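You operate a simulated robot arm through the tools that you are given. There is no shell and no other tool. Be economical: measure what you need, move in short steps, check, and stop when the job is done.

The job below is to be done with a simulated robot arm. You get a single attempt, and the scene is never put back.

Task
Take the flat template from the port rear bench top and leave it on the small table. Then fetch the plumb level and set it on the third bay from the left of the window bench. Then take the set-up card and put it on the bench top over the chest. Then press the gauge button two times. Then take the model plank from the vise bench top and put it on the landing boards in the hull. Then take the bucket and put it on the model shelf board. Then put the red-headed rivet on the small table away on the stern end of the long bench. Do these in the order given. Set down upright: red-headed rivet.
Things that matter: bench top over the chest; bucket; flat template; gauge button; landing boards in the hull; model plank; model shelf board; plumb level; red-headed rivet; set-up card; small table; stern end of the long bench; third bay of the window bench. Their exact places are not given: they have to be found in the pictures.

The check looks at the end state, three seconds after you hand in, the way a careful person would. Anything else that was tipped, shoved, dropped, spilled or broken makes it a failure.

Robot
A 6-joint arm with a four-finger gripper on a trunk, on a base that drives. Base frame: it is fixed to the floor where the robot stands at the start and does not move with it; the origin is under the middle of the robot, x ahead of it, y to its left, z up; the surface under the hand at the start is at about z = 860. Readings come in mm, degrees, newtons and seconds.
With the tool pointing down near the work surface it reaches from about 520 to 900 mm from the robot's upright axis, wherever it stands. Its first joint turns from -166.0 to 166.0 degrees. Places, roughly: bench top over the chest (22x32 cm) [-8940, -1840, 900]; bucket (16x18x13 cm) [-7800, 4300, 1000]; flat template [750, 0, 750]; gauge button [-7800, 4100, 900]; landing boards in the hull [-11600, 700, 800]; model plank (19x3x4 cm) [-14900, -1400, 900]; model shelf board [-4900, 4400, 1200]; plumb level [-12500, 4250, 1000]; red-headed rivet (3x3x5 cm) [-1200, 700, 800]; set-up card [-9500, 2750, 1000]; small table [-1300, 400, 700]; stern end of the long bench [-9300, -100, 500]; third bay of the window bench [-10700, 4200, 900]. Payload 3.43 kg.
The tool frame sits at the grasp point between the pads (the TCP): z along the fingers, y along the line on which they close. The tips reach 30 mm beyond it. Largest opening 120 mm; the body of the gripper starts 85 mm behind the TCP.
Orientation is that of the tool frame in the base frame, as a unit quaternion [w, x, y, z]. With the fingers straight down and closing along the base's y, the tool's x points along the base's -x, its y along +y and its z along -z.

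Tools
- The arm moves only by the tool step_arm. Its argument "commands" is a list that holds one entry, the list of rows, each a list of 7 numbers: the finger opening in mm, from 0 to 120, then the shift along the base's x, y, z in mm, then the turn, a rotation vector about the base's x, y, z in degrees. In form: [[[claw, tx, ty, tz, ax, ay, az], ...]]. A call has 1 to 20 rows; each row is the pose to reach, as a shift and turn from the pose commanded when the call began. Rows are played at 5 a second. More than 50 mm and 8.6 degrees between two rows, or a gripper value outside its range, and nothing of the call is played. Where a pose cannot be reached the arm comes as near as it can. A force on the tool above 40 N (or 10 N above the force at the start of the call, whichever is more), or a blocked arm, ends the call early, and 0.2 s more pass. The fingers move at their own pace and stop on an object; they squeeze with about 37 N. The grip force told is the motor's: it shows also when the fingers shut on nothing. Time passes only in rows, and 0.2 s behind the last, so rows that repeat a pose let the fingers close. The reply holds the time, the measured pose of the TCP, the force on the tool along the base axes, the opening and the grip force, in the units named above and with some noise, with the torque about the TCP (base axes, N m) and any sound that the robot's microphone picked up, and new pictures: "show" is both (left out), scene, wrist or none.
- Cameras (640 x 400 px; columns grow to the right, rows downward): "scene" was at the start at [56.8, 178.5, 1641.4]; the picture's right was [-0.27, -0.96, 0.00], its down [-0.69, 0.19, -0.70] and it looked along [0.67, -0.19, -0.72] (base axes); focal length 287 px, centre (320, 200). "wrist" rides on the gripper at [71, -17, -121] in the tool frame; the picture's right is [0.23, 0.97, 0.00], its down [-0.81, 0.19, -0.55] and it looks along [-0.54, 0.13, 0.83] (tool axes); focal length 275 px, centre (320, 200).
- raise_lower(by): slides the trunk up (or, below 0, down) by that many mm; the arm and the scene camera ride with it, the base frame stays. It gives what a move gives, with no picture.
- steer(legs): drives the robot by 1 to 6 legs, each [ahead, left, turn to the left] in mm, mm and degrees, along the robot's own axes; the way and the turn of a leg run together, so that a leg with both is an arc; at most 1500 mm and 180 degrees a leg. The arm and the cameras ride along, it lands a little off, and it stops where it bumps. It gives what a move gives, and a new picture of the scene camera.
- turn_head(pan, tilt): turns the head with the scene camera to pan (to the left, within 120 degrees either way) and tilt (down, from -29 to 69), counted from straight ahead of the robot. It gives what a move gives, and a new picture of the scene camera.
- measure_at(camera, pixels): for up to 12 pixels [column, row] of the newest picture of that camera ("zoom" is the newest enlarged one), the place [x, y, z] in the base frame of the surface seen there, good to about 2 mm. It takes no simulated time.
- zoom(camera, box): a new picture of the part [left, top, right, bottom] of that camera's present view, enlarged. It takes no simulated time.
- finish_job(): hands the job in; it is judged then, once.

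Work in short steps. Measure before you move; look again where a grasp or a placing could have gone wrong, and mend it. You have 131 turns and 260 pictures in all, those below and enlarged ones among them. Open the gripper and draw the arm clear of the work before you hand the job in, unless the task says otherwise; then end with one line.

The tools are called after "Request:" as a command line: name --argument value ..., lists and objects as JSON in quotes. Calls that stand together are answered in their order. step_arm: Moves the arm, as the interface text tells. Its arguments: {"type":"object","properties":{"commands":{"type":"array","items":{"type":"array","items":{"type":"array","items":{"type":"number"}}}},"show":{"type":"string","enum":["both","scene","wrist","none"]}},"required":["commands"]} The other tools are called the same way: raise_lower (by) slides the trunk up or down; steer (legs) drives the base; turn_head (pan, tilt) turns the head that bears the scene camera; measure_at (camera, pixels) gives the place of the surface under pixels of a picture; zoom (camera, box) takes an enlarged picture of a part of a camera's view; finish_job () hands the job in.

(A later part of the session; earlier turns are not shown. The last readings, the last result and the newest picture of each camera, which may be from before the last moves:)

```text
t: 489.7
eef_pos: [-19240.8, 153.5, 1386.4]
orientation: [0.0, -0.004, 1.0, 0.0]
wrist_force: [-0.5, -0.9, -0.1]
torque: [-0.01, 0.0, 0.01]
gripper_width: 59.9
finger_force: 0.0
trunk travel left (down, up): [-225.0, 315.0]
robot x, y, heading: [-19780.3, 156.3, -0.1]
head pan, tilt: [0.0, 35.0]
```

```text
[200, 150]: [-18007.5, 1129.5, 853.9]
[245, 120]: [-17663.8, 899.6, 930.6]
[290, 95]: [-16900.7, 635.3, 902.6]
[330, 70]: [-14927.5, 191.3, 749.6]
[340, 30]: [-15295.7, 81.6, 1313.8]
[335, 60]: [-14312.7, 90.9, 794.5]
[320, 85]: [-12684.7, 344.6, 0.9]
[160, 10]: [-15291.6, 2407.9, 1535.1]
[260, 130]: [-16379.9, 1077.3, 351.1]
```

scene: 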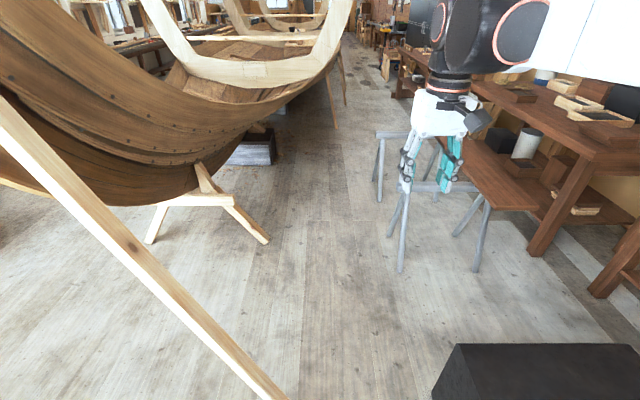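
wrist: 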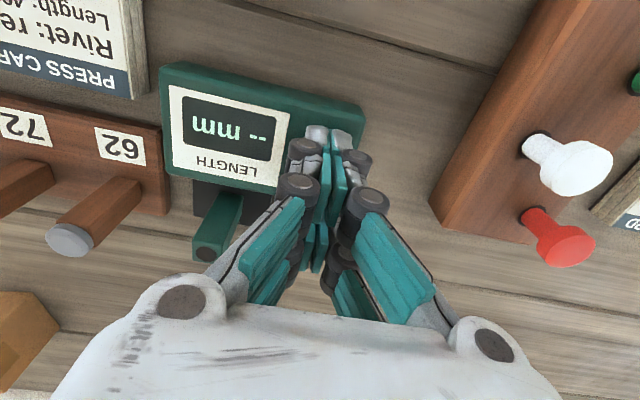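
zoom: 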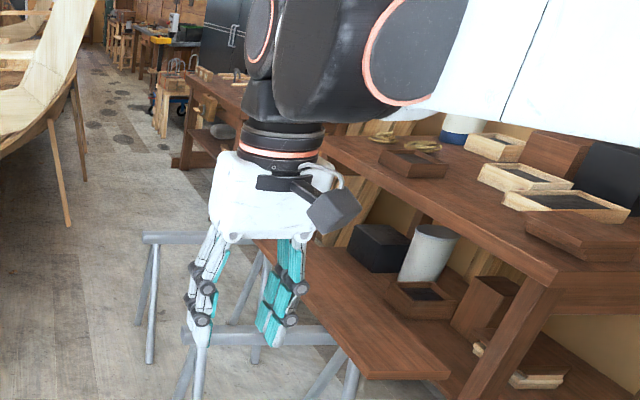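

Clear. Drive through the gap and shift to y≈-590 at x≈-14900, then face the bench.

Request:
steer --legs '[[1300, 60, 0], [1400, 0, 0], [200, 0, 0], [1000, -800, 0], [980, -20, 0], [0, 0, -90]]'

Request:
turn_head --pan 5 --tilt 35

```text
t: 518.6
eef_pos: [-14920.1, -1163.8, 1386.3]
orientation: [0.001, 0.709, 0.705, 0.0]
wrist_force: [-0.4, 0.0, 0.8]
torque: [0.01, 0.02, -0.04]
gripper_width: 60.2
finger_force: 0.1
trunk travel left (down, up): [-225.0, 315.0]
robot x, y, heading: [-14914.2, -620.6, -90.9]
head pan, tilt: [0.0, 35.0]
```

scene: 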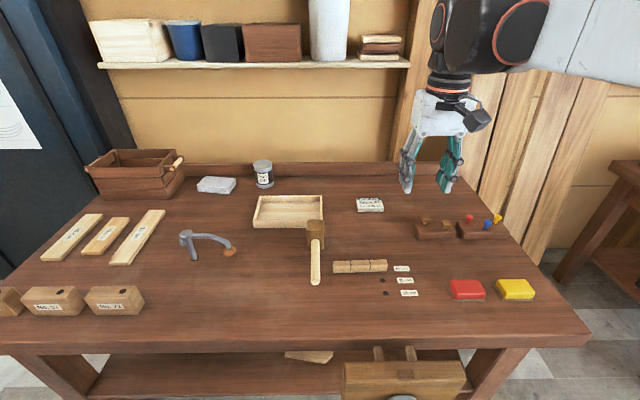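

```text
t: 519.2
eef_pos: [-14920.5, -1164.5, 1386.3]
orientation: [0.001, 0.709, 0.705, 0.0]
wrist_force: [-0.1, 0.0, -0.6]
torque: [-0.03, 0.01, 0.01]
gripper_width: 60.3
finger_force: 0.1
trunk travel left (down, up): [-225.0, 315.0]
robot x, y, heading: [-14913.2, -624.0, -91.0]
head pan, tilt: [5.0, 35.0]
```

scene: 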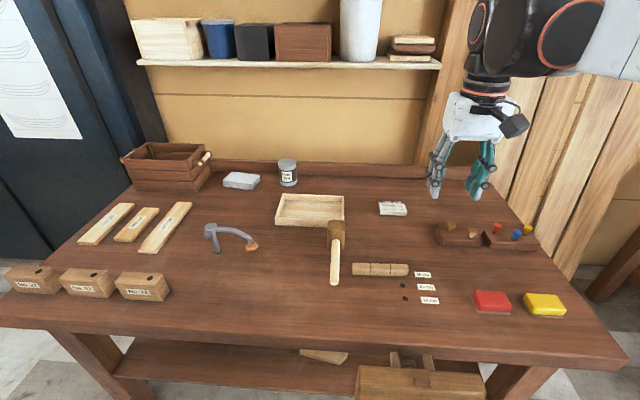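

Candidates: the notched bar at (380,270) and the three labelled strips at left. Zoom and measure sizes.

Request:
zoom --camera "scene" --box '[320, 190, 560, 330]'

Request:
zoom --camera "scene" --box '[0, 180, 270, 320]'

Request:
measure_at --camera "scene" --pixels '[[354, 265], [408, 266], [354, 274], [408, 275], [380, 268], [390, 290], [85, 240], [130, 206], [150, 250], [185, 205], [120, 238], [155, 209]]'

```text
2.67 times, centred on (440, 260) of scene
```

zoom: 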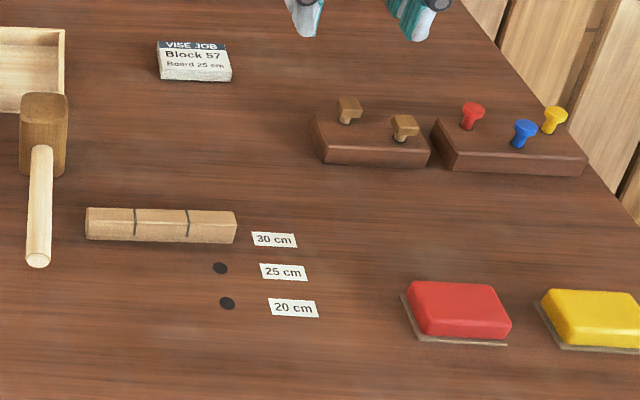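

```text
2.37 times, centred on (135, 250) of scene
```

zoom: 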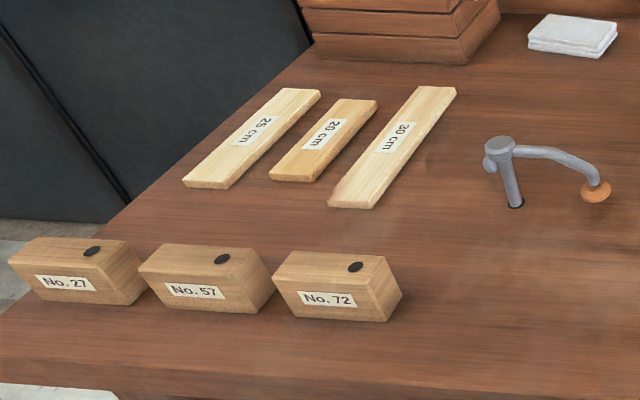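

```text
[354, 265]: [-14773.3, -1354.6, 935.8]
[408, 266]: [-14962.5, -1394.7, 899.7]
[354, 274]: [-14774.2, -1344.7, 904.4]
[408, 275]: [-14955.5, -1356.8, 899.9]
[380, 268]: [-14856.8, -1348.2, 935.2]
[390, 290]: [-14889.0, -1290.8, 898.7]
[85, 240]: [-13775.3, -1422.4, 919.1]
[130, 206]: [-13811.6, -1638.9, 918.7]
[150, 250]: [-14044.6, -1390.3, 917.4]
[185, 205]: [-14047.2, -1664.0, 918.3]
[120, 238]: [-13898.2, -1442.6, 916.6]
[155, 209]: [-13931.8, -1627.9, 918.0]
```

The notched bar (185×30×35 mm, centre ≈(-14865,-1360)) matches the model plank's size. I move above it with the tool turned 90°.

Request:
step_arm --commands '[[[60, 5, -18, -10, 0, 0, 8], [60, 10, -36, -30, 0, 0, 16], [60, 15, -54, -55, 0, 0, 24], [60, 20, -72, -80, 0, 0, 32], [60, 25, -90, -105, 0, 0, 40], [60, 30, -108, -130, 0, 0, 48], [60, 35, -126, -160, 0, 0, 56], [60, 40, -144, -190, 0, 0, 64], [60, 45, -162, -220, 0, 0, 72], [60, 50, -180, -250, 0, 0, 80], [60, 55, -198, -280, 0, 0, 88], [60, 55, -198, -310, 0, 0, 90], [60, 55, -198, -310, 0, 0, 90]]]' --show "both"

```text
t: 522.0
eef_pos: [-14865.5, -1361.3, 1077.9]
orientation: [0.0, 0.004, 1.0, 0.0]
wrist_force: [0.1, 0.2, 0.3]
torque: [0.02, 0.02, 0.0]
gripper_width: 60.1
finger_force: 0.0
trunk travel left (down, up): [-225.0, 315.0]
robot x, y, heading: [-14910.5, -625.0, -90.8]
head pan, tilt: [5.0, 35.0]
```

scene: 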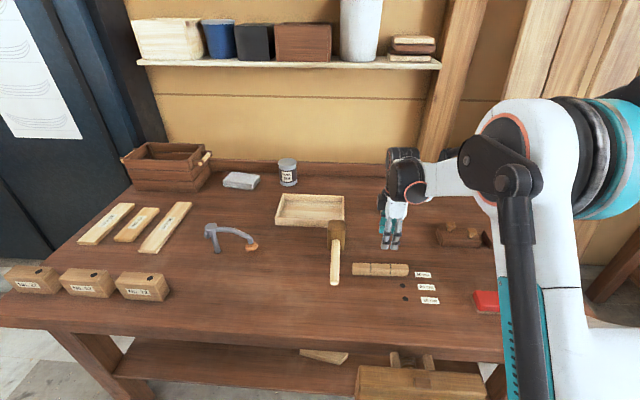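
wrist: 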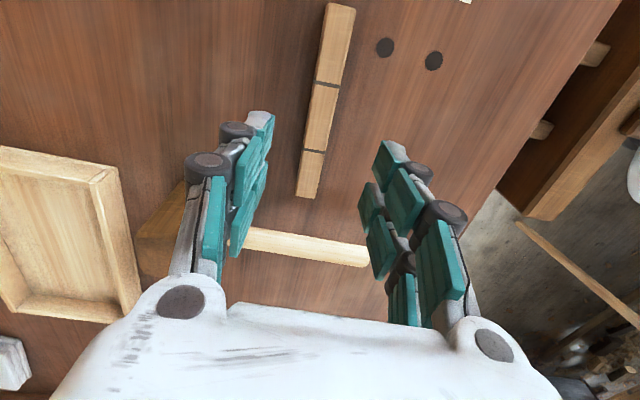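

Measure the bar's corners in the wrist view, and the mallet handle nearby.

Request:
measure_at --camera "wrist" --pixels '[[331, 6], [352, 12], [300, 185], [316, 188], [322, 95], [310, 140], [340, 45], [300, 245], [185, 215], [313, 90], [336, 95]]'

Request:
zoom --camera "wrist" --box '[220, 0, 440, 220]'

```text
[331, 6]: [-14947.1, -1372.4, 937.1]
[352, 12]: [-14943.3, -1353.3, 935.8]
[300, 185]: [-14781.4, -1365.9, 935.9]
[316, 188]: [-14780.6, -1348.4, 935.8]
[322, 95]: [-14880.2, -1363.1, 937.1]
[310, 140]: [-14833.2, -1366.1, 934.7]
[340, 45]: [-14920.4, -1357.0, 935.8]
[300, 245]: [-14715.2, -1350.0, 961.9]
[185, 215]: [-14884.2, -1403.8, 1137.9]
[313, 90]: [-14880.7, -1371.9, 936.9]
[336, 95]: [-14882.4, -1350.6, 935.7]
```

```text
1.82 times, centred on (330, 110) of wrist
```

zoom: 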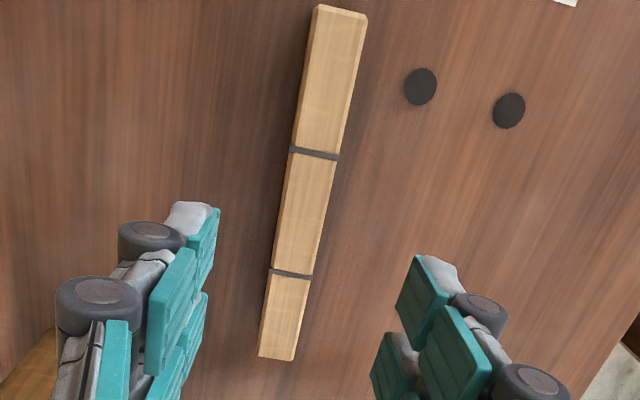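

Bar centre (-14862,-1360), turned ~2°. Descend to TCP z≈934, close, lift.

Request:
step_arm --commands '[[[60, 3, 1, -45, 0, 0, 2], [60, 3, 1, -90, 0, 0, 2], [60, 3, 1, -130, 0, 0, 2], [60, 3, 1, -144, 0, 0, 2], [60, 3, 1, -144, 0, 0, 2], [0, 3, 1, -144, 0, 0, 2], [0, 3, 1, -144, 0, 0, 2], [0, 3, 1, -144, 0, 0, 2], [0, 3, 1, -130, 0, 0, 2], [0, 3, 1, -90, 0, 0, 2], [0, 3, 1, -45, 0, 0, 2], [0, 3, 1, 0, 0, 0, 2], [0, 3, 1, 45, 0, 0, 2]]]' --show "both"

```text
t: 524.8
eef_pos: [-14861.0, -1359.9, 1120.9]
orientation: [0.0, -0.014, 1.0, 0.0]
wrist_force: [0.0, -0.2, -2.0]
torque: [0.01, 0.01, -0.02]
gripper_width: 23.5
finger_force: 36.8
trunk travel left (down, up): [-225.0, 315.0]
robot x, y, heading: [-14911.7, -625.6, -90.9]
head pan, tilt: [5.0, 35.0]
```

scene: 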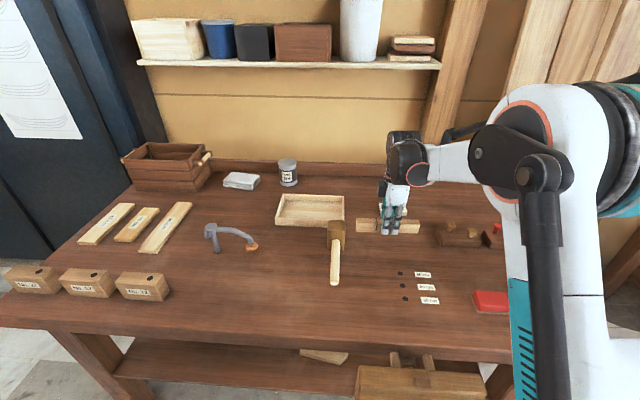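
wrist: 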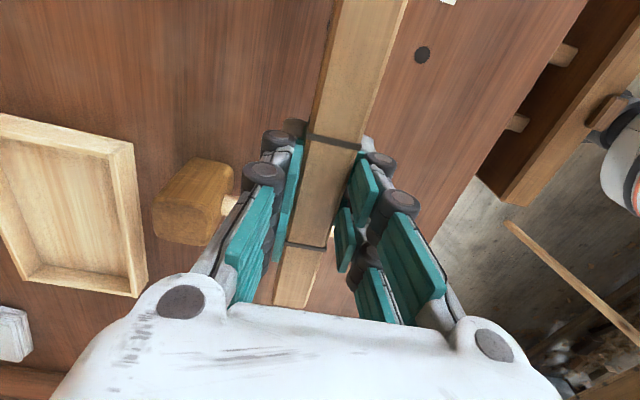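

The plank is held. Retract, turn to heading 0 and look ahead down the port lane.

Request:
step_arm --commands '[[[0, -10, 40, 25, 0, 0, 0], [0, -20, 80, 50, 0, 0, 0], [0, -30, 120, 75, 0, 0, 0], [0, -40, 160, 100, 0, 0, 0], [0, -50, 195, 130, 0, 0, 0], [0, -50, 195, 175, 0, 0, 0], [0, -50, 195, 220, 0, 0, 0], [0, -50, 195, 265, 0, 0, 0]]]' --show "none"

Request:
steer --legs '[[0, 0, 91]]'

Request:
turn_head --pan 10 --tilt 25

```text
t: 526.6
eef_pos: [-14911.3, -1164.6, 1387.2]
orientation: [0.0, -0.014, 1.0, 0.001]
wrist_force: [0.0, 1.1, -1.0]
torque: [0.01, -0.03, 0.0]
gripper_width: 23.7
finger_force: 37.1
trunk travel left (down, up): [-225.0, 315.0]
robot x, y, heading: [-14905.7, -626.1, -91.1]
head pan, tilt: [5.0, 35.0]
```

```text
t: 530.9
eef_pos: [-14371.3, -624.1, 1385.4]
orientation: [0.0, 0.717, -0.697, 0.0]
wrist_force: [0.2, 0.2, -1.3]
torque: [-0.01, 0.0, -0.03]
gripper_width: 23.7
finger_force: 36.9
trunk travel left (down, up): [-225.0, 315.0]
robot x, y, heading: [-14910.4, -623.8, -0.5]
head pan, tilt: [5.0, 35.0]
```

scene: 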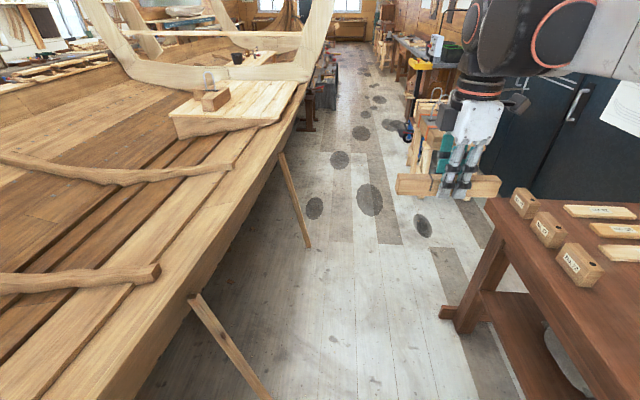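

```text
t: 531.6
eef_pos: [-14369.7, -626.2, 1387.1]
orientation: [0.0, 0.716, -0.698, -0.001]
wrist_force: [-0.2, 0.0, -1.8]
torque: [-0.01, -0.02, 0.04]
gripper_width: 23.6
finger_force: 36.9
trunk travel left (down, up): [-225.0, 315.0]
robot x, y, heading: [-14909.2, -625.7, -0.7]
head pan, tilt: [10.0, 25.0]
```

scene: 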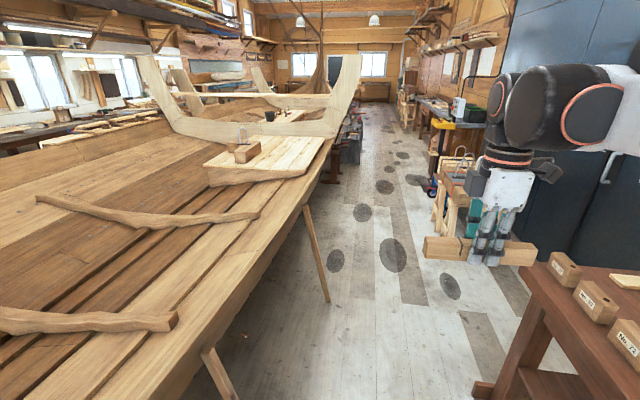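

The light boards at (265,155) inside the hull near the port edge should be the landing boards. Measure.

Request:
measure_at --camera "scene" --pixels '[[265, 165], [205, 165], [320, 140], [300, 170], [230, 140], [290, 150], [245, 150], [245, 140], [328, 298], [325, 150], [440, 140], [290, 185]]'

Request:
zoom --camera "scene" --box '[190, 100, 350, 210]'

```text
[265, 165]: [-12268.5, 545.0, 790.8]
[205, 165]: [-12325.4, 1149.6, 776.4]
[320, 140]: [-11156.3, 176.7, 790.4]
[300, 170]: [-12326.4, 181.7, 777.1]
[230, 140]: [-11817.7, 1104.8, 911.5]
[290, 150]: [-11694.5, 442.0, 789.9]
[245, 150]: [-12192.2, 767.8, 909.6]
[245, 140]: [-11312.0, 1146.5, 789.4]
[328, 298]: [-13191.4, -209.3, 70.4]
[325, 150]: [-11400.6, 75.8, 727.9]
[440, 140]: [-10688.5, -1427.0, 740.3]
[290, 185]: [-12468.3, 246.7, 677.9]
```

```text
3.64 times, centred on (270, 155) of scene
```

zoom: 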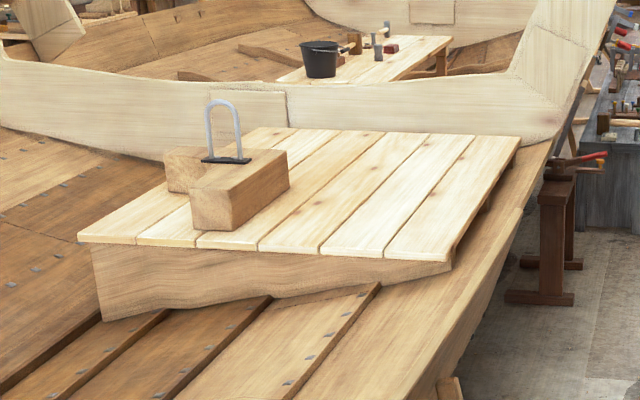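

Landing boards: x≈-12325..-10900, y≈180..1150, z=790. I'll put the plank near (-11740,400). Drive to x≈-11750, turn to face the hull and look.

Request:
steer --legs '[[1400, 0, 0.7], [1400, 0, 0], [360, 0, 0], [0, 0, 90]]'

Request:
turn_head --pan 5 --tilt 50

```text
t: 550.9
eef_pos: [-11764.5, -79.1, 1386.5]
orientation: [0.0, 1.0, 0.03, 0.0]
wrist_force: [0.4, 1.1, -1.2]
torque: [0.01, 0.01, 0.02]
gripper_width: 23.3
finger_force: 37.1
trunk travel left (down, up): [-225.0, 315.0]
robot x, y, heading: [-11746.3, -616.8, 91.1]
head pan, tilt: [10.0, 25.0]
```

scene: 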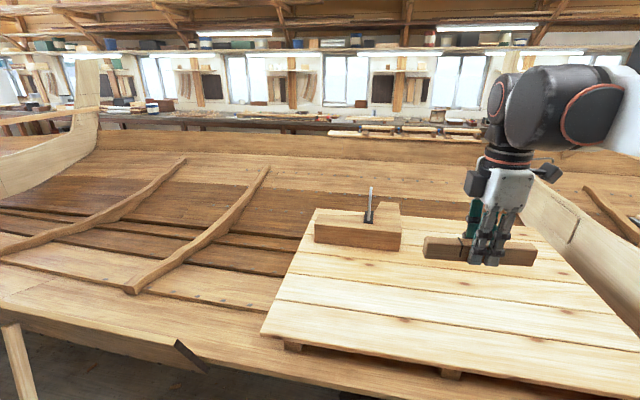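

```text
t: 551.8
eef_pos: [-11764.5, -78.9, 1386.8]
orientation: [0.0, 1.0, 0.03, 0.0]
wrist_force: [0.5, -0.3, -1.8]
torque: [-0.01, -0.01, -0.01]
gripper_width: 23.4
finger_force: 36.6
trunk travel left (down, up): [-225.0, 315.0]
robot x, y, heading: [-11745.8, -618.7, 90.9]
head pan, tilt: [5.0, 50.0]
```

scene: 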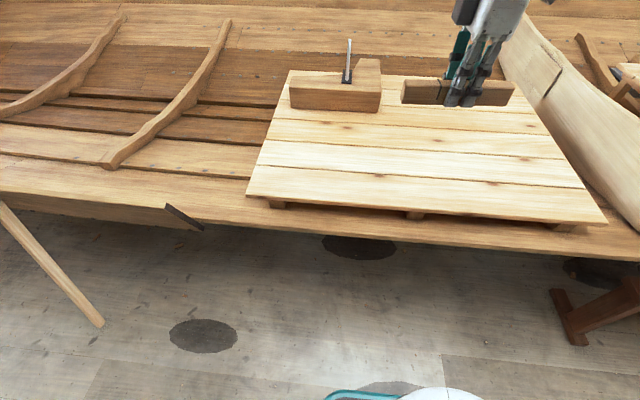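

Measure board edges, hull edge, and floor obstacles beside my base.

Request:
measure_at --camera "scene" --pixels '[[250, 195], [605, 220], [400, 205], [400, 235], [425, 175], [550, 120], [290, 90], [360, 110], [575, 340], [460, 160], [345, 160], [100, 325]]'

```text
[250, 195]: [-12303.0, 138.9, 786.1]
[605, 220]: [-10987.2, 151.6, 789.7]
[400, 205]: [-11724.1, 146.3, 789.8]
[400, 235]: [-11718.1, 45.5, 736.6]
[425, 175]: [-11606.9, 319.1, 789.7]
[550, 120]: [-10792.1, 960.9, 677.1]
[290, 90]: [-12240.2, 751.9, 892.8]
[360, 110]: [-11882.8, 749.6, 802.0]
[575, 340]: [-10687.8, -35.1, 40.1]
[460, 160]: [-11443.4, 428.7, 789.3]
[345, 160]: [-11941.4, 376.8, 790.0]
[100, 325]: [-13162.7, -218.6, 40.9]
```

I advance 250 mm and lower the trunk 100 mm.

Request:
steer --legs '[[250, 0, -1]]'

Request:
raise_lower --by -100

Request:
step_arm --commands '[[[0, 6, 45, 0, 0, 0, 0], [0, 12, 90, 0, 0, 0, 0], [0, 18, 135, 0, 0, 0, 0], [0, 24, 180, 0, 0, 0, 0], [0, 30, 225, 0, 0, 0, 0], [0, 36, 270, 0, 0, 0, 0], [0, 40, 285, -40, 0, 0, 0], [0, 40, 285, -90, 0, 0, 0], [0, 40, 285, -140, 0, 0, 0], [0, 40, 285, -190, 0, 0, 0], [0, 40, 285, -240, 0, 0, 0], [0, 40, 285, -290, 0, 0, 0], [0, 40, 285, -340, 0, 0, 0], [0, 40, 285, -380, 0, 0, 0], [0, 40, 285, -410, 0, 0, 0], [0, 40, 285, -410, 0, 0, 0]]]' --show "both"

```text
t: 553.6
eef_pos: [-11756.3, 170.4, 1386.2]
orientation: [-0.001, 1.0, 0.021, 0.0]
wrist_force: [-0.8, 0.8, -1.1]
torque: [-0.02, 0.0, 0.01]
gripper_width: 23.4
finger_force: 37.0
trunk travel left (down, up): [-225.0, 315.0]
robot x, y, heading: [-11747.1, -371.8, 90.0]
head pan, tilt: [5.0, 50.0]
```

scene: 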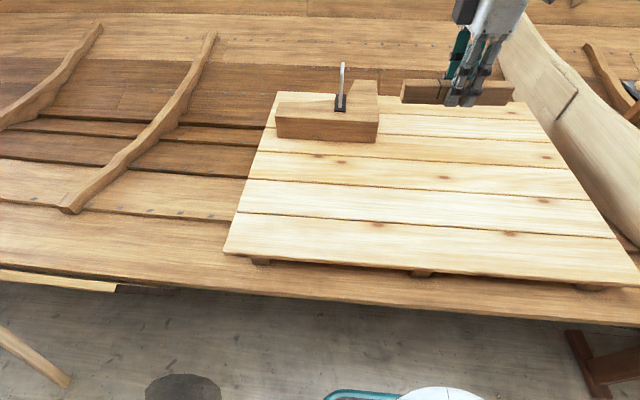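

```text
t: 554.9
eef_pos: [-11756.3, 169.3, 1287.8]
orientation: [0.0, 1.0, 0.021, 0.0]
wrist_force: [0.5, 0.1, -0.5]
torque: [0.02, 0.0, -0.01]
gripper_width: 23.4
finger_force: 37.1
trunk travel left (down, up): [-125.0, 415.0]
robot x, y, heading: [-11746.7, -371.1, 90.0]
head pan, tilt: [5.0, 50.0]
```

```text
t: 558.3
eef_pos: [-11717.3, 454.8, 876.3]
orientation: [0.001, 1.0, 0.021, 0.0]
wrist_force: [-0.6, 0.1, -0.9]
torque: [-0.03, 0.01, -0.01]
gripper_width: 23.6
finger_force: 36.6
trunk travel left (down, up): [-125.0, 415.0]
robot x, y, heading: [-11750.8, -372.0, 89.8]
head pan, tilt: [5.0, 50.0]
```

scene: 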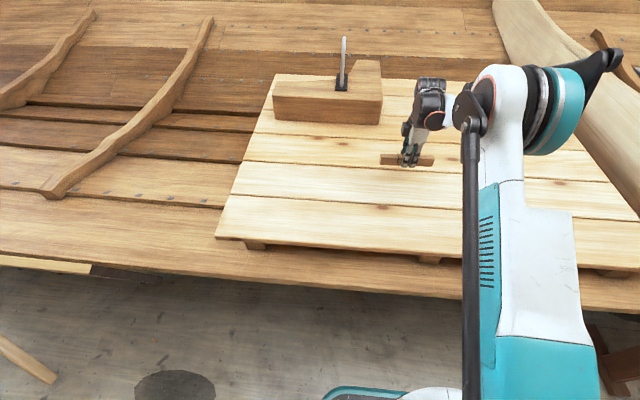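
wrist: 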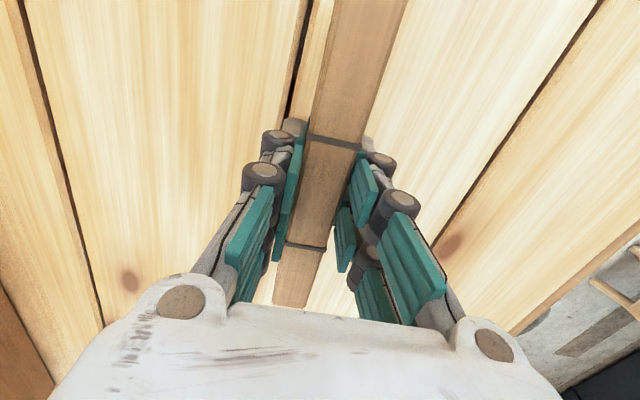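

Lower 52 mm to the boards, then release and rise.

Request:
step_arm --commands '[[[0, 0, -8, -25, 0, 0, 0], [0, 0, -8, -43, 0, 0, 0], [0, 0, -8, -49, 0, 0, 0], [0, 0, -8, -52, 0, 0, 0], [0, 0, -8, -53, 0, 0, 0], [0, 0, -8, -53, 0, 0, 0]]]' --show "none"

Request:
step_arm --commands '[[[40, 0, 0, 0, 0, 0, 0], [60, 0, 0, 0, 0, 0, 0], [60, 0, 0, 0, 0, 0, 0], [60, 0, 0, 40, 0, 0, 0], [60, 0, 0, 85, 0, 0, 0], [60, 0, 0, 130, 0, 0, 0], [60, 0, 0, 175, 0, 0, 0], [60, 0, 0, 220, 0, 0, 0], [60, 0, 0, 265, 0, 0, 0], [60, 0, 0, 310, 0, 0, 0], [60, 0, 0, 350, 0, 0, 0]]]' --show "both"

```text
t: 559.7
eef_pos: [-11715.6, 447.8, 822.6]
orientation: [0.0, 1.0, 0.021, 0.0]
wrist_force: [-0.1, -0.3, -1.0]
torque: [-0.01, 0.0, -0.01]
gripper_width: 23.6
finger_force: 37.2
trunk travel left (down, up): [-125.0, 415.0]
robot x, y, heading: [-11748.8, -366.9, 90.0]
head pan, tilt: [5.0, 50.0]
```

```text
t: 562.1
eef_pos: [-11716.9, 446.5, 1174.0]
orientation: [0.0, 1.0, 0.021, 0.0]
wrist_force: [-0.6, -0.1, 0.5]
torque: [0.03, 0.0, -0.03]
gripper_width: 60.0
finger_force: 0.1
trunk travel left (down, up): [-125.0, 415.0]
robot x, y, heading: [-11746.5, -369.2, 89.9]
head pan, tilt: [5.0, 50.0]
```

scene: 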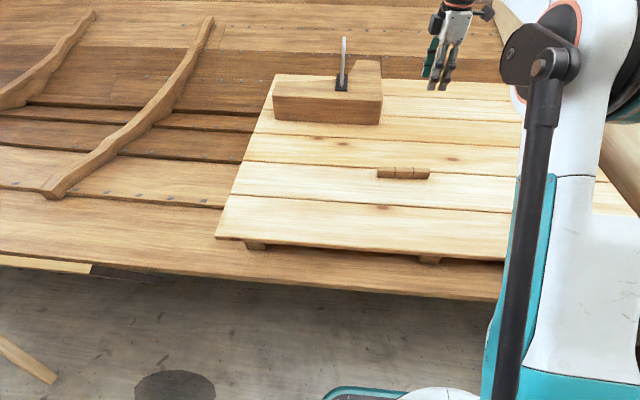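
wrist: 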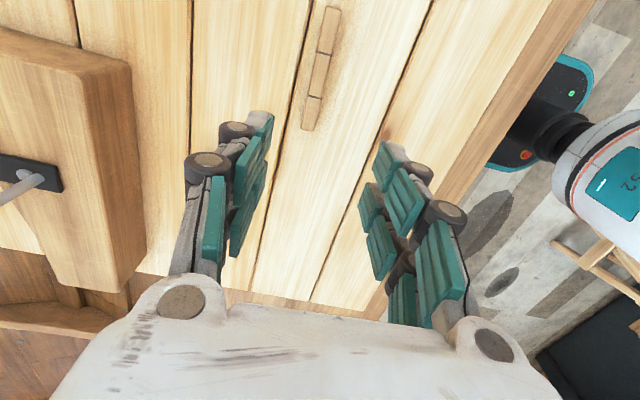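

The plank rests flat on a landing board. Retract, restore tool yaw and trunk, back into the lane and drive toward the bow.

Request:
step_arm --commands '[[[60, -4, -23, 10, 0, 0, -8], [60, -8, -46, 20, 0, 0, -16], [60, -12, -69, 30, 0, 0, -24], [60, -16, -92, 40, 0, 0, -32], [60, -20, -115, 50, 0, 0, -40], [60, -24, -138, 60, 0, 0, -48], [60, -28, -161, 70, 0, 0, -56], [60, -30, -184, 80, 0, 0, -64], [60, -30, -207, 90, 0, 0, -72], [60, -30, -230, 100, 0, 0, -80], [60, -30, -253, 110, 0, 0, -87], [60, -30, -275, 114, 0, 0, -92], [60, -30, -275, 114, 0, 0, -92]]]' --show "none"

Request:
raise_lower --by 100

Request:
steer --legs '[[-390, 0, 0], [0, 0, -90], [1400, 0, 0], [1400, 0, 0], [1400, 0, 0], [1400, 0, 0]]'

```text
t: 564.9
eef_pos: [-11746.6, 171.3, 1287.4]
orientation: [-0.001, 0.708, -0.706, 0.001]
wrist_force: [-0.1, 0.1, 0.2]
torque: [0.01, 0.01, 0.01]
gripper_width: 60.2
finger_force: 0.0
trunk travel left (down, up): [-125.0, 415.0]
robot x, y, heading: [-11750.5, -370.6, 89.8]
head pan, tilt: [5.0, 50.0]
```

```text
t: 566.3
eef_pos: [-11746.3, 171.8, 1387.3]
orientation: [-0.001, 0.71, -0.705, 0.001]
wrist_force: [0.1, 0.4, -0.3]
torque: [-0.01, -0.01, 0.0]
gripper_width: 60.3
finger_force: 0.0
trunk travel left (down, up): [-225.0, 315.0]
robot x, y, heading: [-11746.6, -371.5, 89.9]
head pan, tilt: [5.0, 50.0]
```

```text
t: 598.9
eef_pos: [-5591.4, -805.5, 1387.6]
orientation: [0.001, -0.005, 1.0, 0.0]
wrist_force: [0.1, -0.1, -0.7]
torque: [0.01, 0.04, 0.02]
gripper_width: 60.0
finger_force: 0.0
trunk travel left (down, up): [-225.0, 315.0]
robot x, y, heading: [-6133.0, -805.3, -0.2]
head pan, tilt: [5.0, 50.0]
```

scene: 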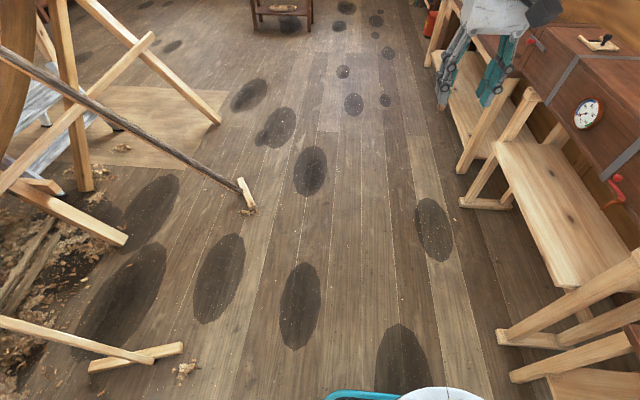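

Continue around the bow: to x≈-2670, turn and cross to y≈1300.

Request:
steer --legs '[[1400, 0, 0.2], [1400, 0, 0], [665, 0, 0], [0, 0, 90], [1400, 0, 0], [1400, 0, 0]]'

Request:
steer --legs '[[860, 0, 0], [0, 0, 90]]'

```text
t: 632.7
eef_pos: [-2762.0, 2552.7, 1387.2]
orientation: [-0.001, 0.723, -0.691, 0.0]
wrist_force: [-0.3, 0.1, 0.7]
torque: [-0.02, -0.01, 0.02]
gripper_width: 60.2
finger_force: 0.1
trunk travel left (down, up): [-225.0, 315.0]
robot x, y, heading: [-2746.7, 2010.9, 92.2]
head pan, tilt: [5.0, 50.0]
```

scene: 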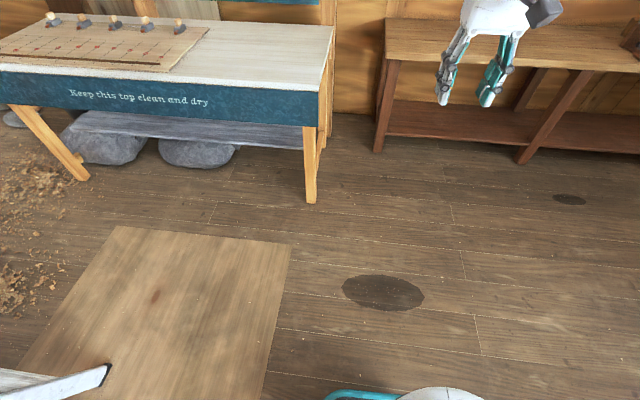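

```text
t: 641.1
eef_pos: [-3316.3, 2856.0, 1387.0]
orientation: [-0.001, 1.0, 0.02, 0.0]
wrist_force: [-0.1, 0.1, 0.4]
torque: [0.02, -0.01, 0.02]
gripper_width: 60.2
finger_force: 0.0
trunk travel left (down, up): [-225.0, 315.0]
robot x, y, heading: [-2774.8, 2868.2, -178.3]
head pan, tilt: [5.0, 50.0]
```

scene: 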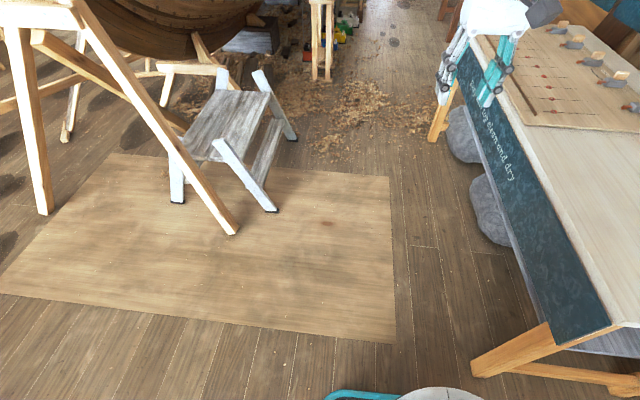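

Drive back to the bucket at x≈-7765.

Request:
steer --legs '[[1400, 0, -1.7], [1400, 0, 0], [500, -20, 0], [900, -400, 0], [790, -80, 0], [0, 0, -90]]'

Request:
turn_head --pan 5 --tilt 40

```text
t: 669.6
eef_pos: [-7768.2, 3877.3, 1387.8]
orientation: [-0.001, 0.71, -0.704, 0.001]
wrist_force: [-0.2, -0.5, 0.2]
torque: [0.0, 0.01, 0.01]
gripper_width: 60.0
finger_force: 0.0
trunk travel left (down, up): [-225.0, 315.0]
robot x, y, heading: [-7769.8, 3336.6, 90.2]
head pan, tilt: [5.0, 50.0]
```

scene: 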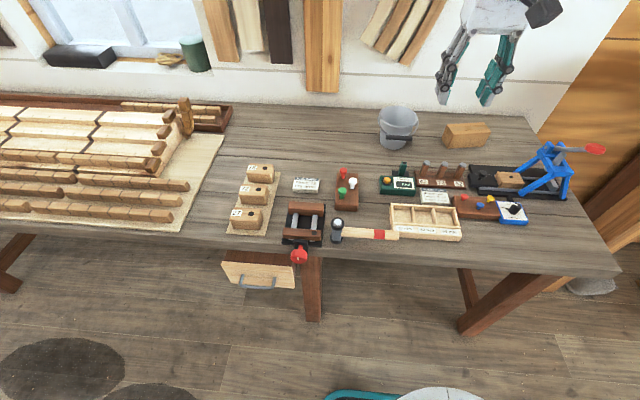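

```text
t: 670.4
eef_pos: [-7769.9, 3876.1, 1388.2]
orientation: [0.0, 0.71, -0.704, 0.0]
wrist_force: [-0.1, -0.2, -0.5]
torque: [0.01, 0.04, 0.0]
gripper_width: 60.0
finger_force: 0.1
trunk travel left (down, up): [-225.0, 315.0]
robot x, y, heading: [-7773.2, 3334.5, 90.0]
head pan, tilt: [5.0, 40.0]
```

scene: 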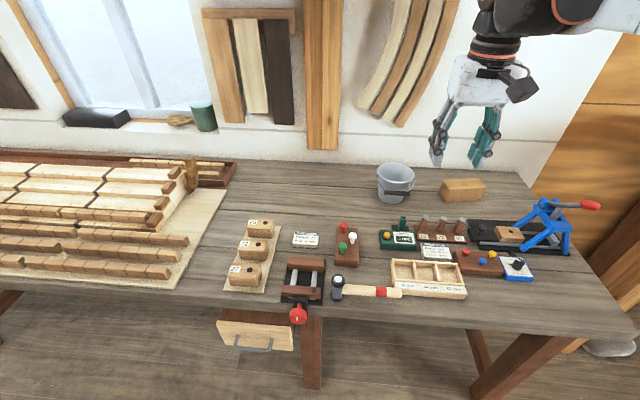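

Zoom on the bucket to see rim and handle and choose a grasp.

Request:
zoom --camera "scene" --box '[350, 140, 450, 220]'

Request:
measure_at --camera "scene" --pixels '[[377, 170], [414, 172], [396, 163], [395, 179], [390, 190], [408, 184], [380, 186], [395, 202], [395, 172], [412, 184]]'

```text
5.00 times, centred on (400, 180) of scene
```

zoom: 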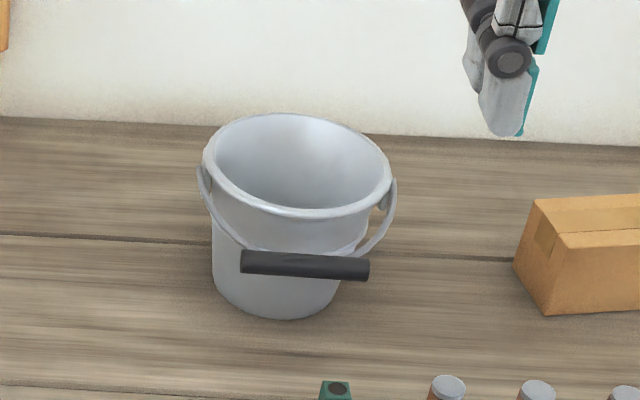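

```text
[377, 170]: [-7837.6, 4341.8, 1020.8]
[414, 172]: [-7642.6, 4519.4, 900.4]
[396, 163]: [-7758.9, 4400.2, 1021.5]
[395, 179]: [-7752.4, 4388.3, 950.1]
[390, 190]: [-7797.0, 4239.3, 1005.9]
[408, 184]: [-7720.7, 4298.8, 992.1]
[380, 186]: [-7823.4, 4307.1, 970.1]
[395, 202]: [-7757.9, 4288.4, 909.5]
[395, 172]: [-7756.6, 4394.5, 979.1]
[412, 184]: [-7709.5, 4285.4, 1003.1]
```

I'll grip the rim at the back-left (clear of the bail). Drive 190 mm ahead and look from above with the wrist camera, tool turned -45°.

Request:
steer --legs '[[190, 0, 0]]'

Request:
step_arm --commands '[[[60, -8, 45, 0, 0, 0, -8], [60, -16, 90, -10, 0, 0, -16], [60, -24, 135, -30, 0, 0, -24], [60, -32, 180, -50, 0, 0, -32], [60, -38, 225, -70, 0, 0, -40], [60, -40, 270, -90, 0, 0, -45], [60, -42, 312, -100, 0, 0, -45], [60, -42, 322, -130, 0, 0, -45], [60, -42, 322, -170, 0, 0, -45], [60, -42, 322, -210, 0, 0, -45], [60, -42, 322, -230, 0, 0, -45], [60, -42, 322, -230, 0, 0, -45]]]' --show "both"

```text
t: 671.9
eef_pos: [-7769.5, 4066.3, 1387.1]
orientation: [-0.001, 0.71, -0.704, 0.001]
wrist_force: [-0.4, 1.7, 0.7]
torque: [-0.06, 0.01, -0.02]
gripper_width: 60.0
finger_force: 0.0
trunk travel left (down, up): [-225.0, 315.0]
robot x, y, heading: [-7770.3, 3515.6, 90.1]
head pan, tilt: [5.0, 40.0]
```

scene: 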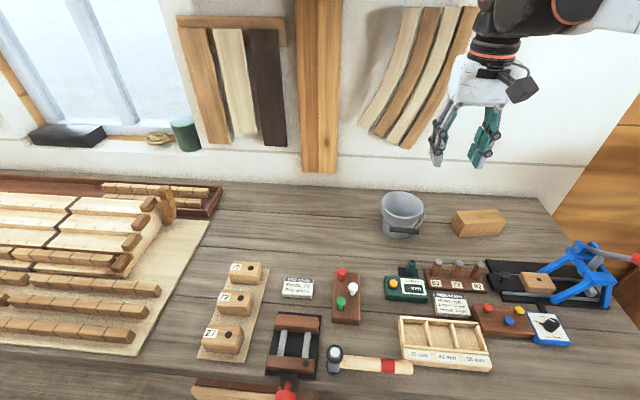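

```text
t: 674.5
eef_pos: [-7811.2, 4386.4, 1157.6]
orientation: [0.0, -0.386, 0.922, -0.001]
wrist_force: [0.1, 0.5, -0.2]
torque: [0.0, 0.01, 0.02]
gripper_width: 60.0
finger_force: 0.1
trunk travel left (down, up): [-225.0, 315.0]
robot x, y, heading: [-7773.7, 3519.3, 90.0]
head pan, tilt: [5.0, 40.0]
```

scene: 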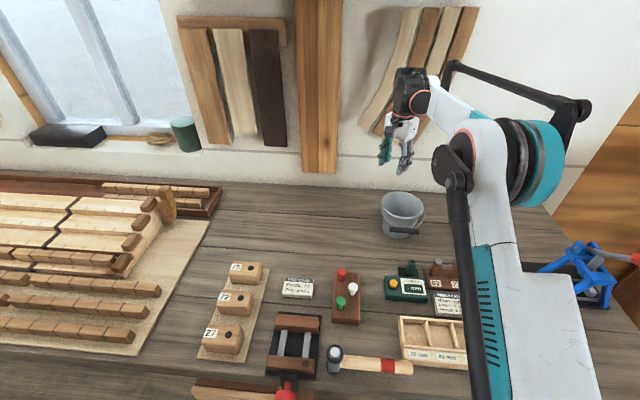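
wrist: 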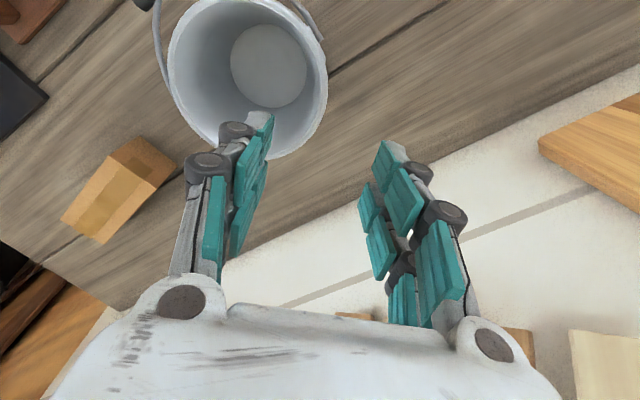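

Measure rim points in the wrist view to fit the bucket circle.

Request:
measure_at --camera "wrist" --pixels '[[326, 80], [325, 100], [312, 128], [295, 148], [171, 60], [180, 105], [318, 52], [205, 5], [322, 90], [318, 90]]'

Request:
zoom --camera "wrist" --box '[140, 0, 420, 180]'

```text
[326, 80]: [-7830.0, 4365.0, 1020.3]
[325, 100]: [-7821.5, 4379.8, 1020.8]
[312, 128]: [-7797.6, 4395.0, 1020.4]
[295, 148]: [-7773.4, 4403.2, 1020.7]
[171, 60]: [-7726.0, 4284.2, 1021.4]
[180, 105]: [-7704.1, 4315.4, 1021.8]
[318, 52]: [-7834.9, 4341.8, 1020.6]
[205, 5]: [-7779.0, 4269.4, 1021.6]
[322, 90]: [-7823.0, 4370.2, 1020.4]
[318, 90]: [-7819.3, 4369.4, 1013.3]
```

```text
2.22 times, centred on (280, 90) of wrist
```

zoom: 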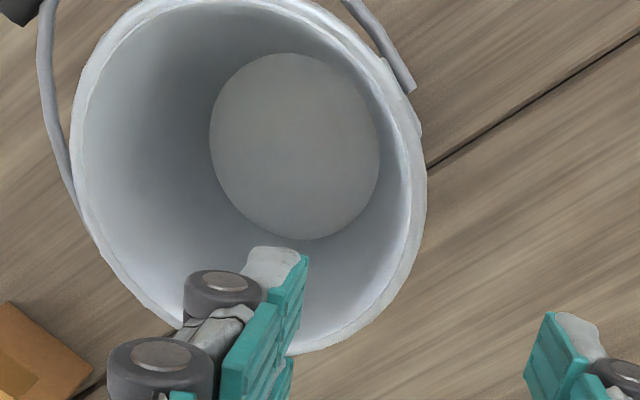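

Rim circle: centre (-7768,4335), R≈67.5, top z≈1021. Check taper by measuring the bucket bottom's edges.

Request:
measure_at --camera "wrist" --pixels '[[233, 63], [304, 65], [268, 26], [270, 104], [268, 65]]'

```text
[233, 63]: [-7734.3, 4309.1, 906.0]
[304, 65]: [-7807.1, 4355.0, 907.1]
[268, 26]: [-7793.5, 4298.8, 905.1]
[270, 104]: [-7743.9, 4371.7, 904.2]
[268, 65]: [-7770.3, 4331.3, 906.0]
```

Wall taper is about 10°. I tilt the tool 8.5° to match the wall and descend with the rim between the fingers, stopping above to check.

Request:
step_arm --commands '[[[60, -1, -7, -30, -3, -3, 0], [60, -1, -7, -65, -6, -6, 0], [60, -1, -7, -85, -6, -6, 0], [60, -1, -7, -85, -6, -6, 0]]]' --show "both"

Request:
zoom --camera "wrist" --box '[180, 0, 440, 180]'

```text
t: 675.5
eef_pos: [-7813.1, 4377.8, 1073.1]
orientation: [0.029, -0.386, 0.919, -0.069]
wrist_force: [0.3, 0.0, -0.7]
torque: [-0.01, -0.01, -0.01]
gripper_width: 59.9
finger_force: 0.2
trunk travel left (down, up): [-225.0, 315.0]
robot x, y, heading: [-7773.6, 3520.6, 90.1]
head pan, tilt: [5.0, 40.0]
```

scene: 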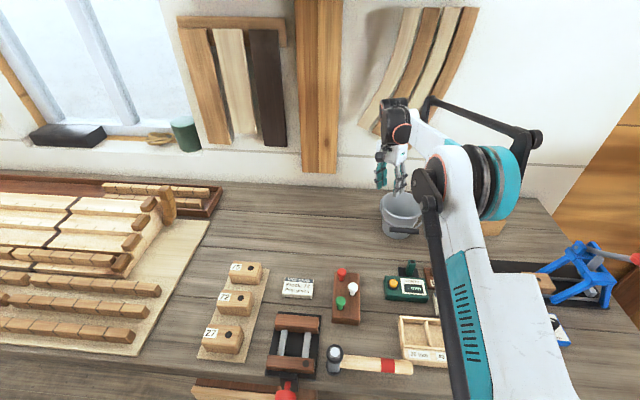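
wrist: 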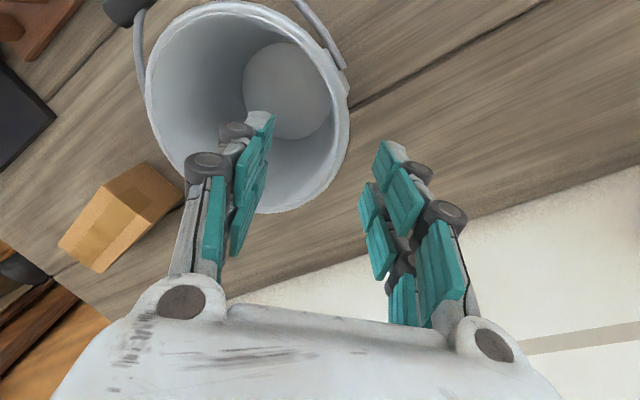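

```text
2.22 times, centred on (310, 90) of wrist
```

zoom: 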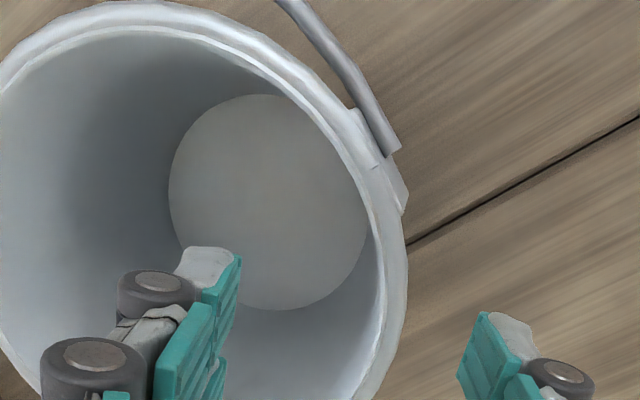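

The rim wall lies between the fingers. Descend 63 mm, close, then check.

Request:
step_arm --commands '[[[60, 0, 1, -30, 0, 0, 0], [60, 0, 1, -55, 0, 0, 0], [60, 0, 1, -64, 0, 0, 0], [60, 0, 1, -64, 0, 0, 0], [30, 0, 1, -64, 0, 0, 0], [10, 0, 1, -64, 0, 0, 0], [0, 0, 1, -64, 0, 0, 0], [0, 0, 1, -64, 0, 0, 0], [0, 0, 1, -64, 0, 0, 0]]]' --show "both"

```text
t: 677.5
eef_pos: [-7812.8, 4380.3, 1008.6]
orientation: [0.029, -0.386, 0.92, -0.069]
wrist_force: [0.6, -0.6, 0.2]
torque: [0.11, 0.03, 0.02]
gripper_width: 10.8
finger_force: 36.9
trunk travel left (down, up): [-225.0, 315.0]
robot x, y, heading: [-7771.4, 3519.0, 90.0]
head pan, tilt: [5.0, 40.0]
```

scene: 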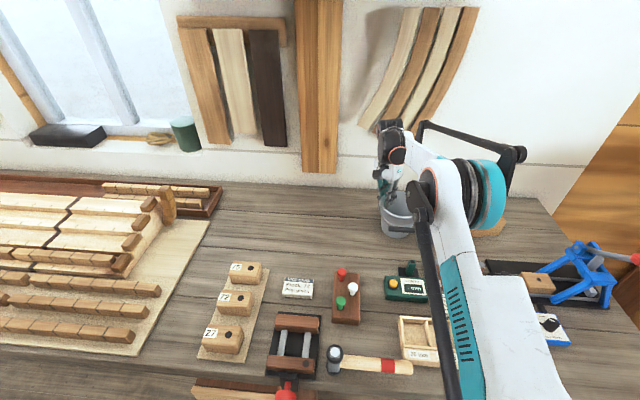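
wrist: 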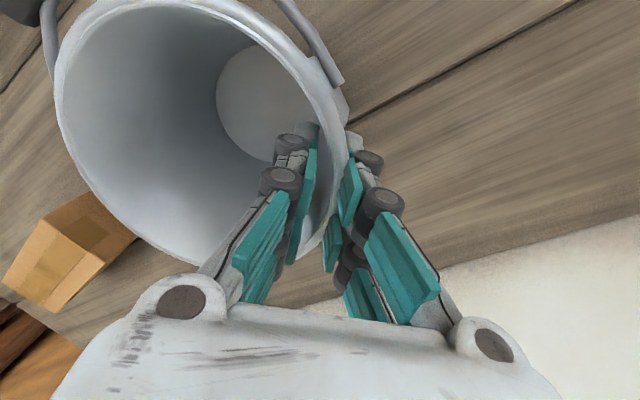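

Gripped (10.8 mm). Lift gently 150 mm and check the bucket's attitude.

Request:
step_arm --commands '[[[0, 0, 0, 10, 0, 0, 0], [0, 0, 0, 30, 0, 0, 0], [0, 0, 0, 60, 0, 0, 0], [0, 0, 0, 90, 0, 0, 0], [0, 0, 0, 120, 0, 0, 0], [0, 0, 0, 150, 0, 0, 0], [0, 0, 0, 150, 0, 0, 0]]]' --show "both"

Request:
zoom --camera "scene" --box '[340, 90, 500, 250]'

```text
t: 679.1
eef_pos: [-7812.5, 4380.7, 1159.5]
orientation: [0.029, -0.386, 0.92, -0.069]
wrist_force: [0.0, -0.6, -1.7]
torque: [0.16, 0.09, 0.03]
gripper_width: 10.8
finger_force: 37.3
trunk travel left (down, up): [-225.0, 315.0]
robot x, y, heading: [-7769.6, 3521.9, 90.3]
head pan, tilt: [5.0, 40.0]
```

scene: 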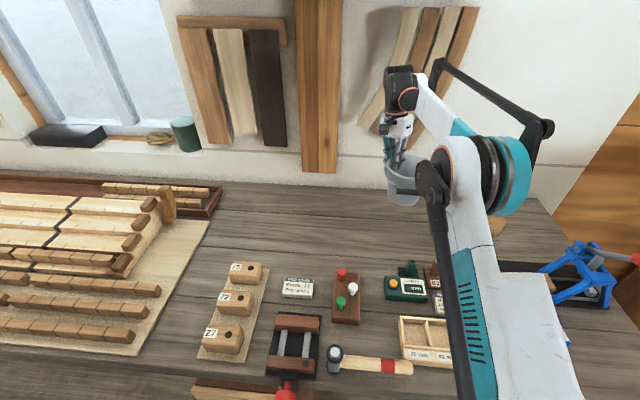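
wrist: 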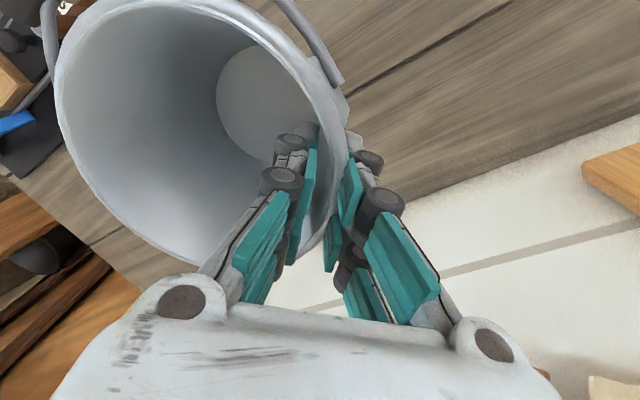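

```text
2.50 times, centred on (420, 170) of scene
```

zoom: 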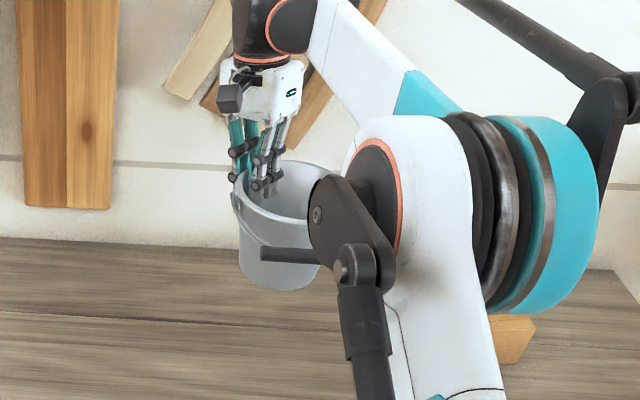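

Bucket held steady. Retract a little and up, back off, and go look at the model shelf near x≈-5600.

Request:
step_arm --commands '[[[0, 5, -40, 15, 0, 0, 0], [0, 10, -80, 30, 0, 0, 0], [0, 15, -120, 45, 0, 0, 0], [0, 20, -160, 60, 0, 0, 0], [0, 20, -200, 75, 0, 0, 0], [0, 20, -230, 100, 0, 0, 0], [0, 20, -230, 140, 0, 0, 0]]]' --show "none"

Request:
steer --legs '[[-300, 0, 0], [0, 0, -90], [1000, -150, 0]]'

Request:
turn_head --pan 25 --tilt 20

```text
t: 680.7
eef_pos: [-7792.2, 4150.8, 1299.0]
orientation: [0.029, -0.386, 0.919, -0.069]
wrist_force: [0.0, -0.4, -2.4]
torque: [0.13, 0.11, 0.01]
gripper_width: 10.9
finger_force: 37.1
trunk travel left (down, up): [-225.0, 315.0]
robot x, y, heading: [-7771.6, 3522.1, 90.3]
head pan, tilt: [5.0, 40.0]
```

```text
t: 691.4
eef_pos: [-6137.3, 3084.4, 1298.3]
orientation: [-0.029, 0.379, 0.922, -0.07]
wrist_force: [0.7, 1.3, -1.9]
torque: [0.11, -0.14, -0.01]
gripper_width: 10.9
finger_force: 37.0
trunk travel left (down, up): [-225.0, 315.0]
robot x, y, heading: [-6768.4, 3064.7, 0.1]
head pan, tilt: [5.0, 40.0]
```

scene: 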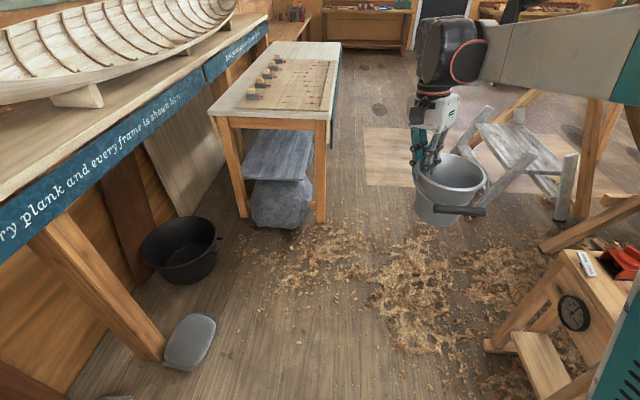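

```text
t: 692.3
eef_pos: [-6137.2, 3085.5, 1300.2]
orientation: [-0.028, 0.379, 0.922, -0.069]
wrist_force: [0.4, -0.2, -1.7]
torque: [0.12, -0.14, -0.01]
gripper_width: 10.9
finger_force: 36.8
trunk travel left (down, up): [-225.0, 315.0]
robot x, y, heading: [-6767.4, 3064.9, 0.0]
head pan, tilt: [25.0, 20.0]
```

scene: 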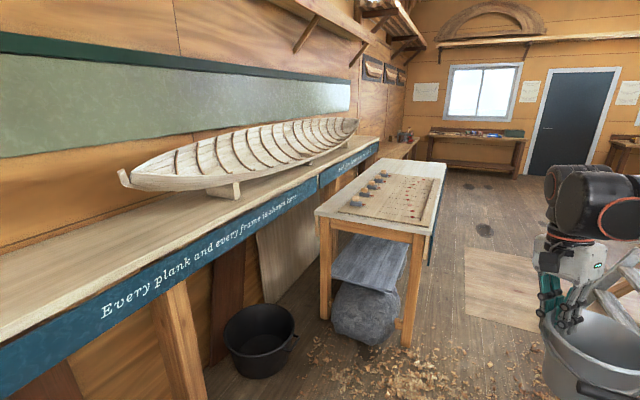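

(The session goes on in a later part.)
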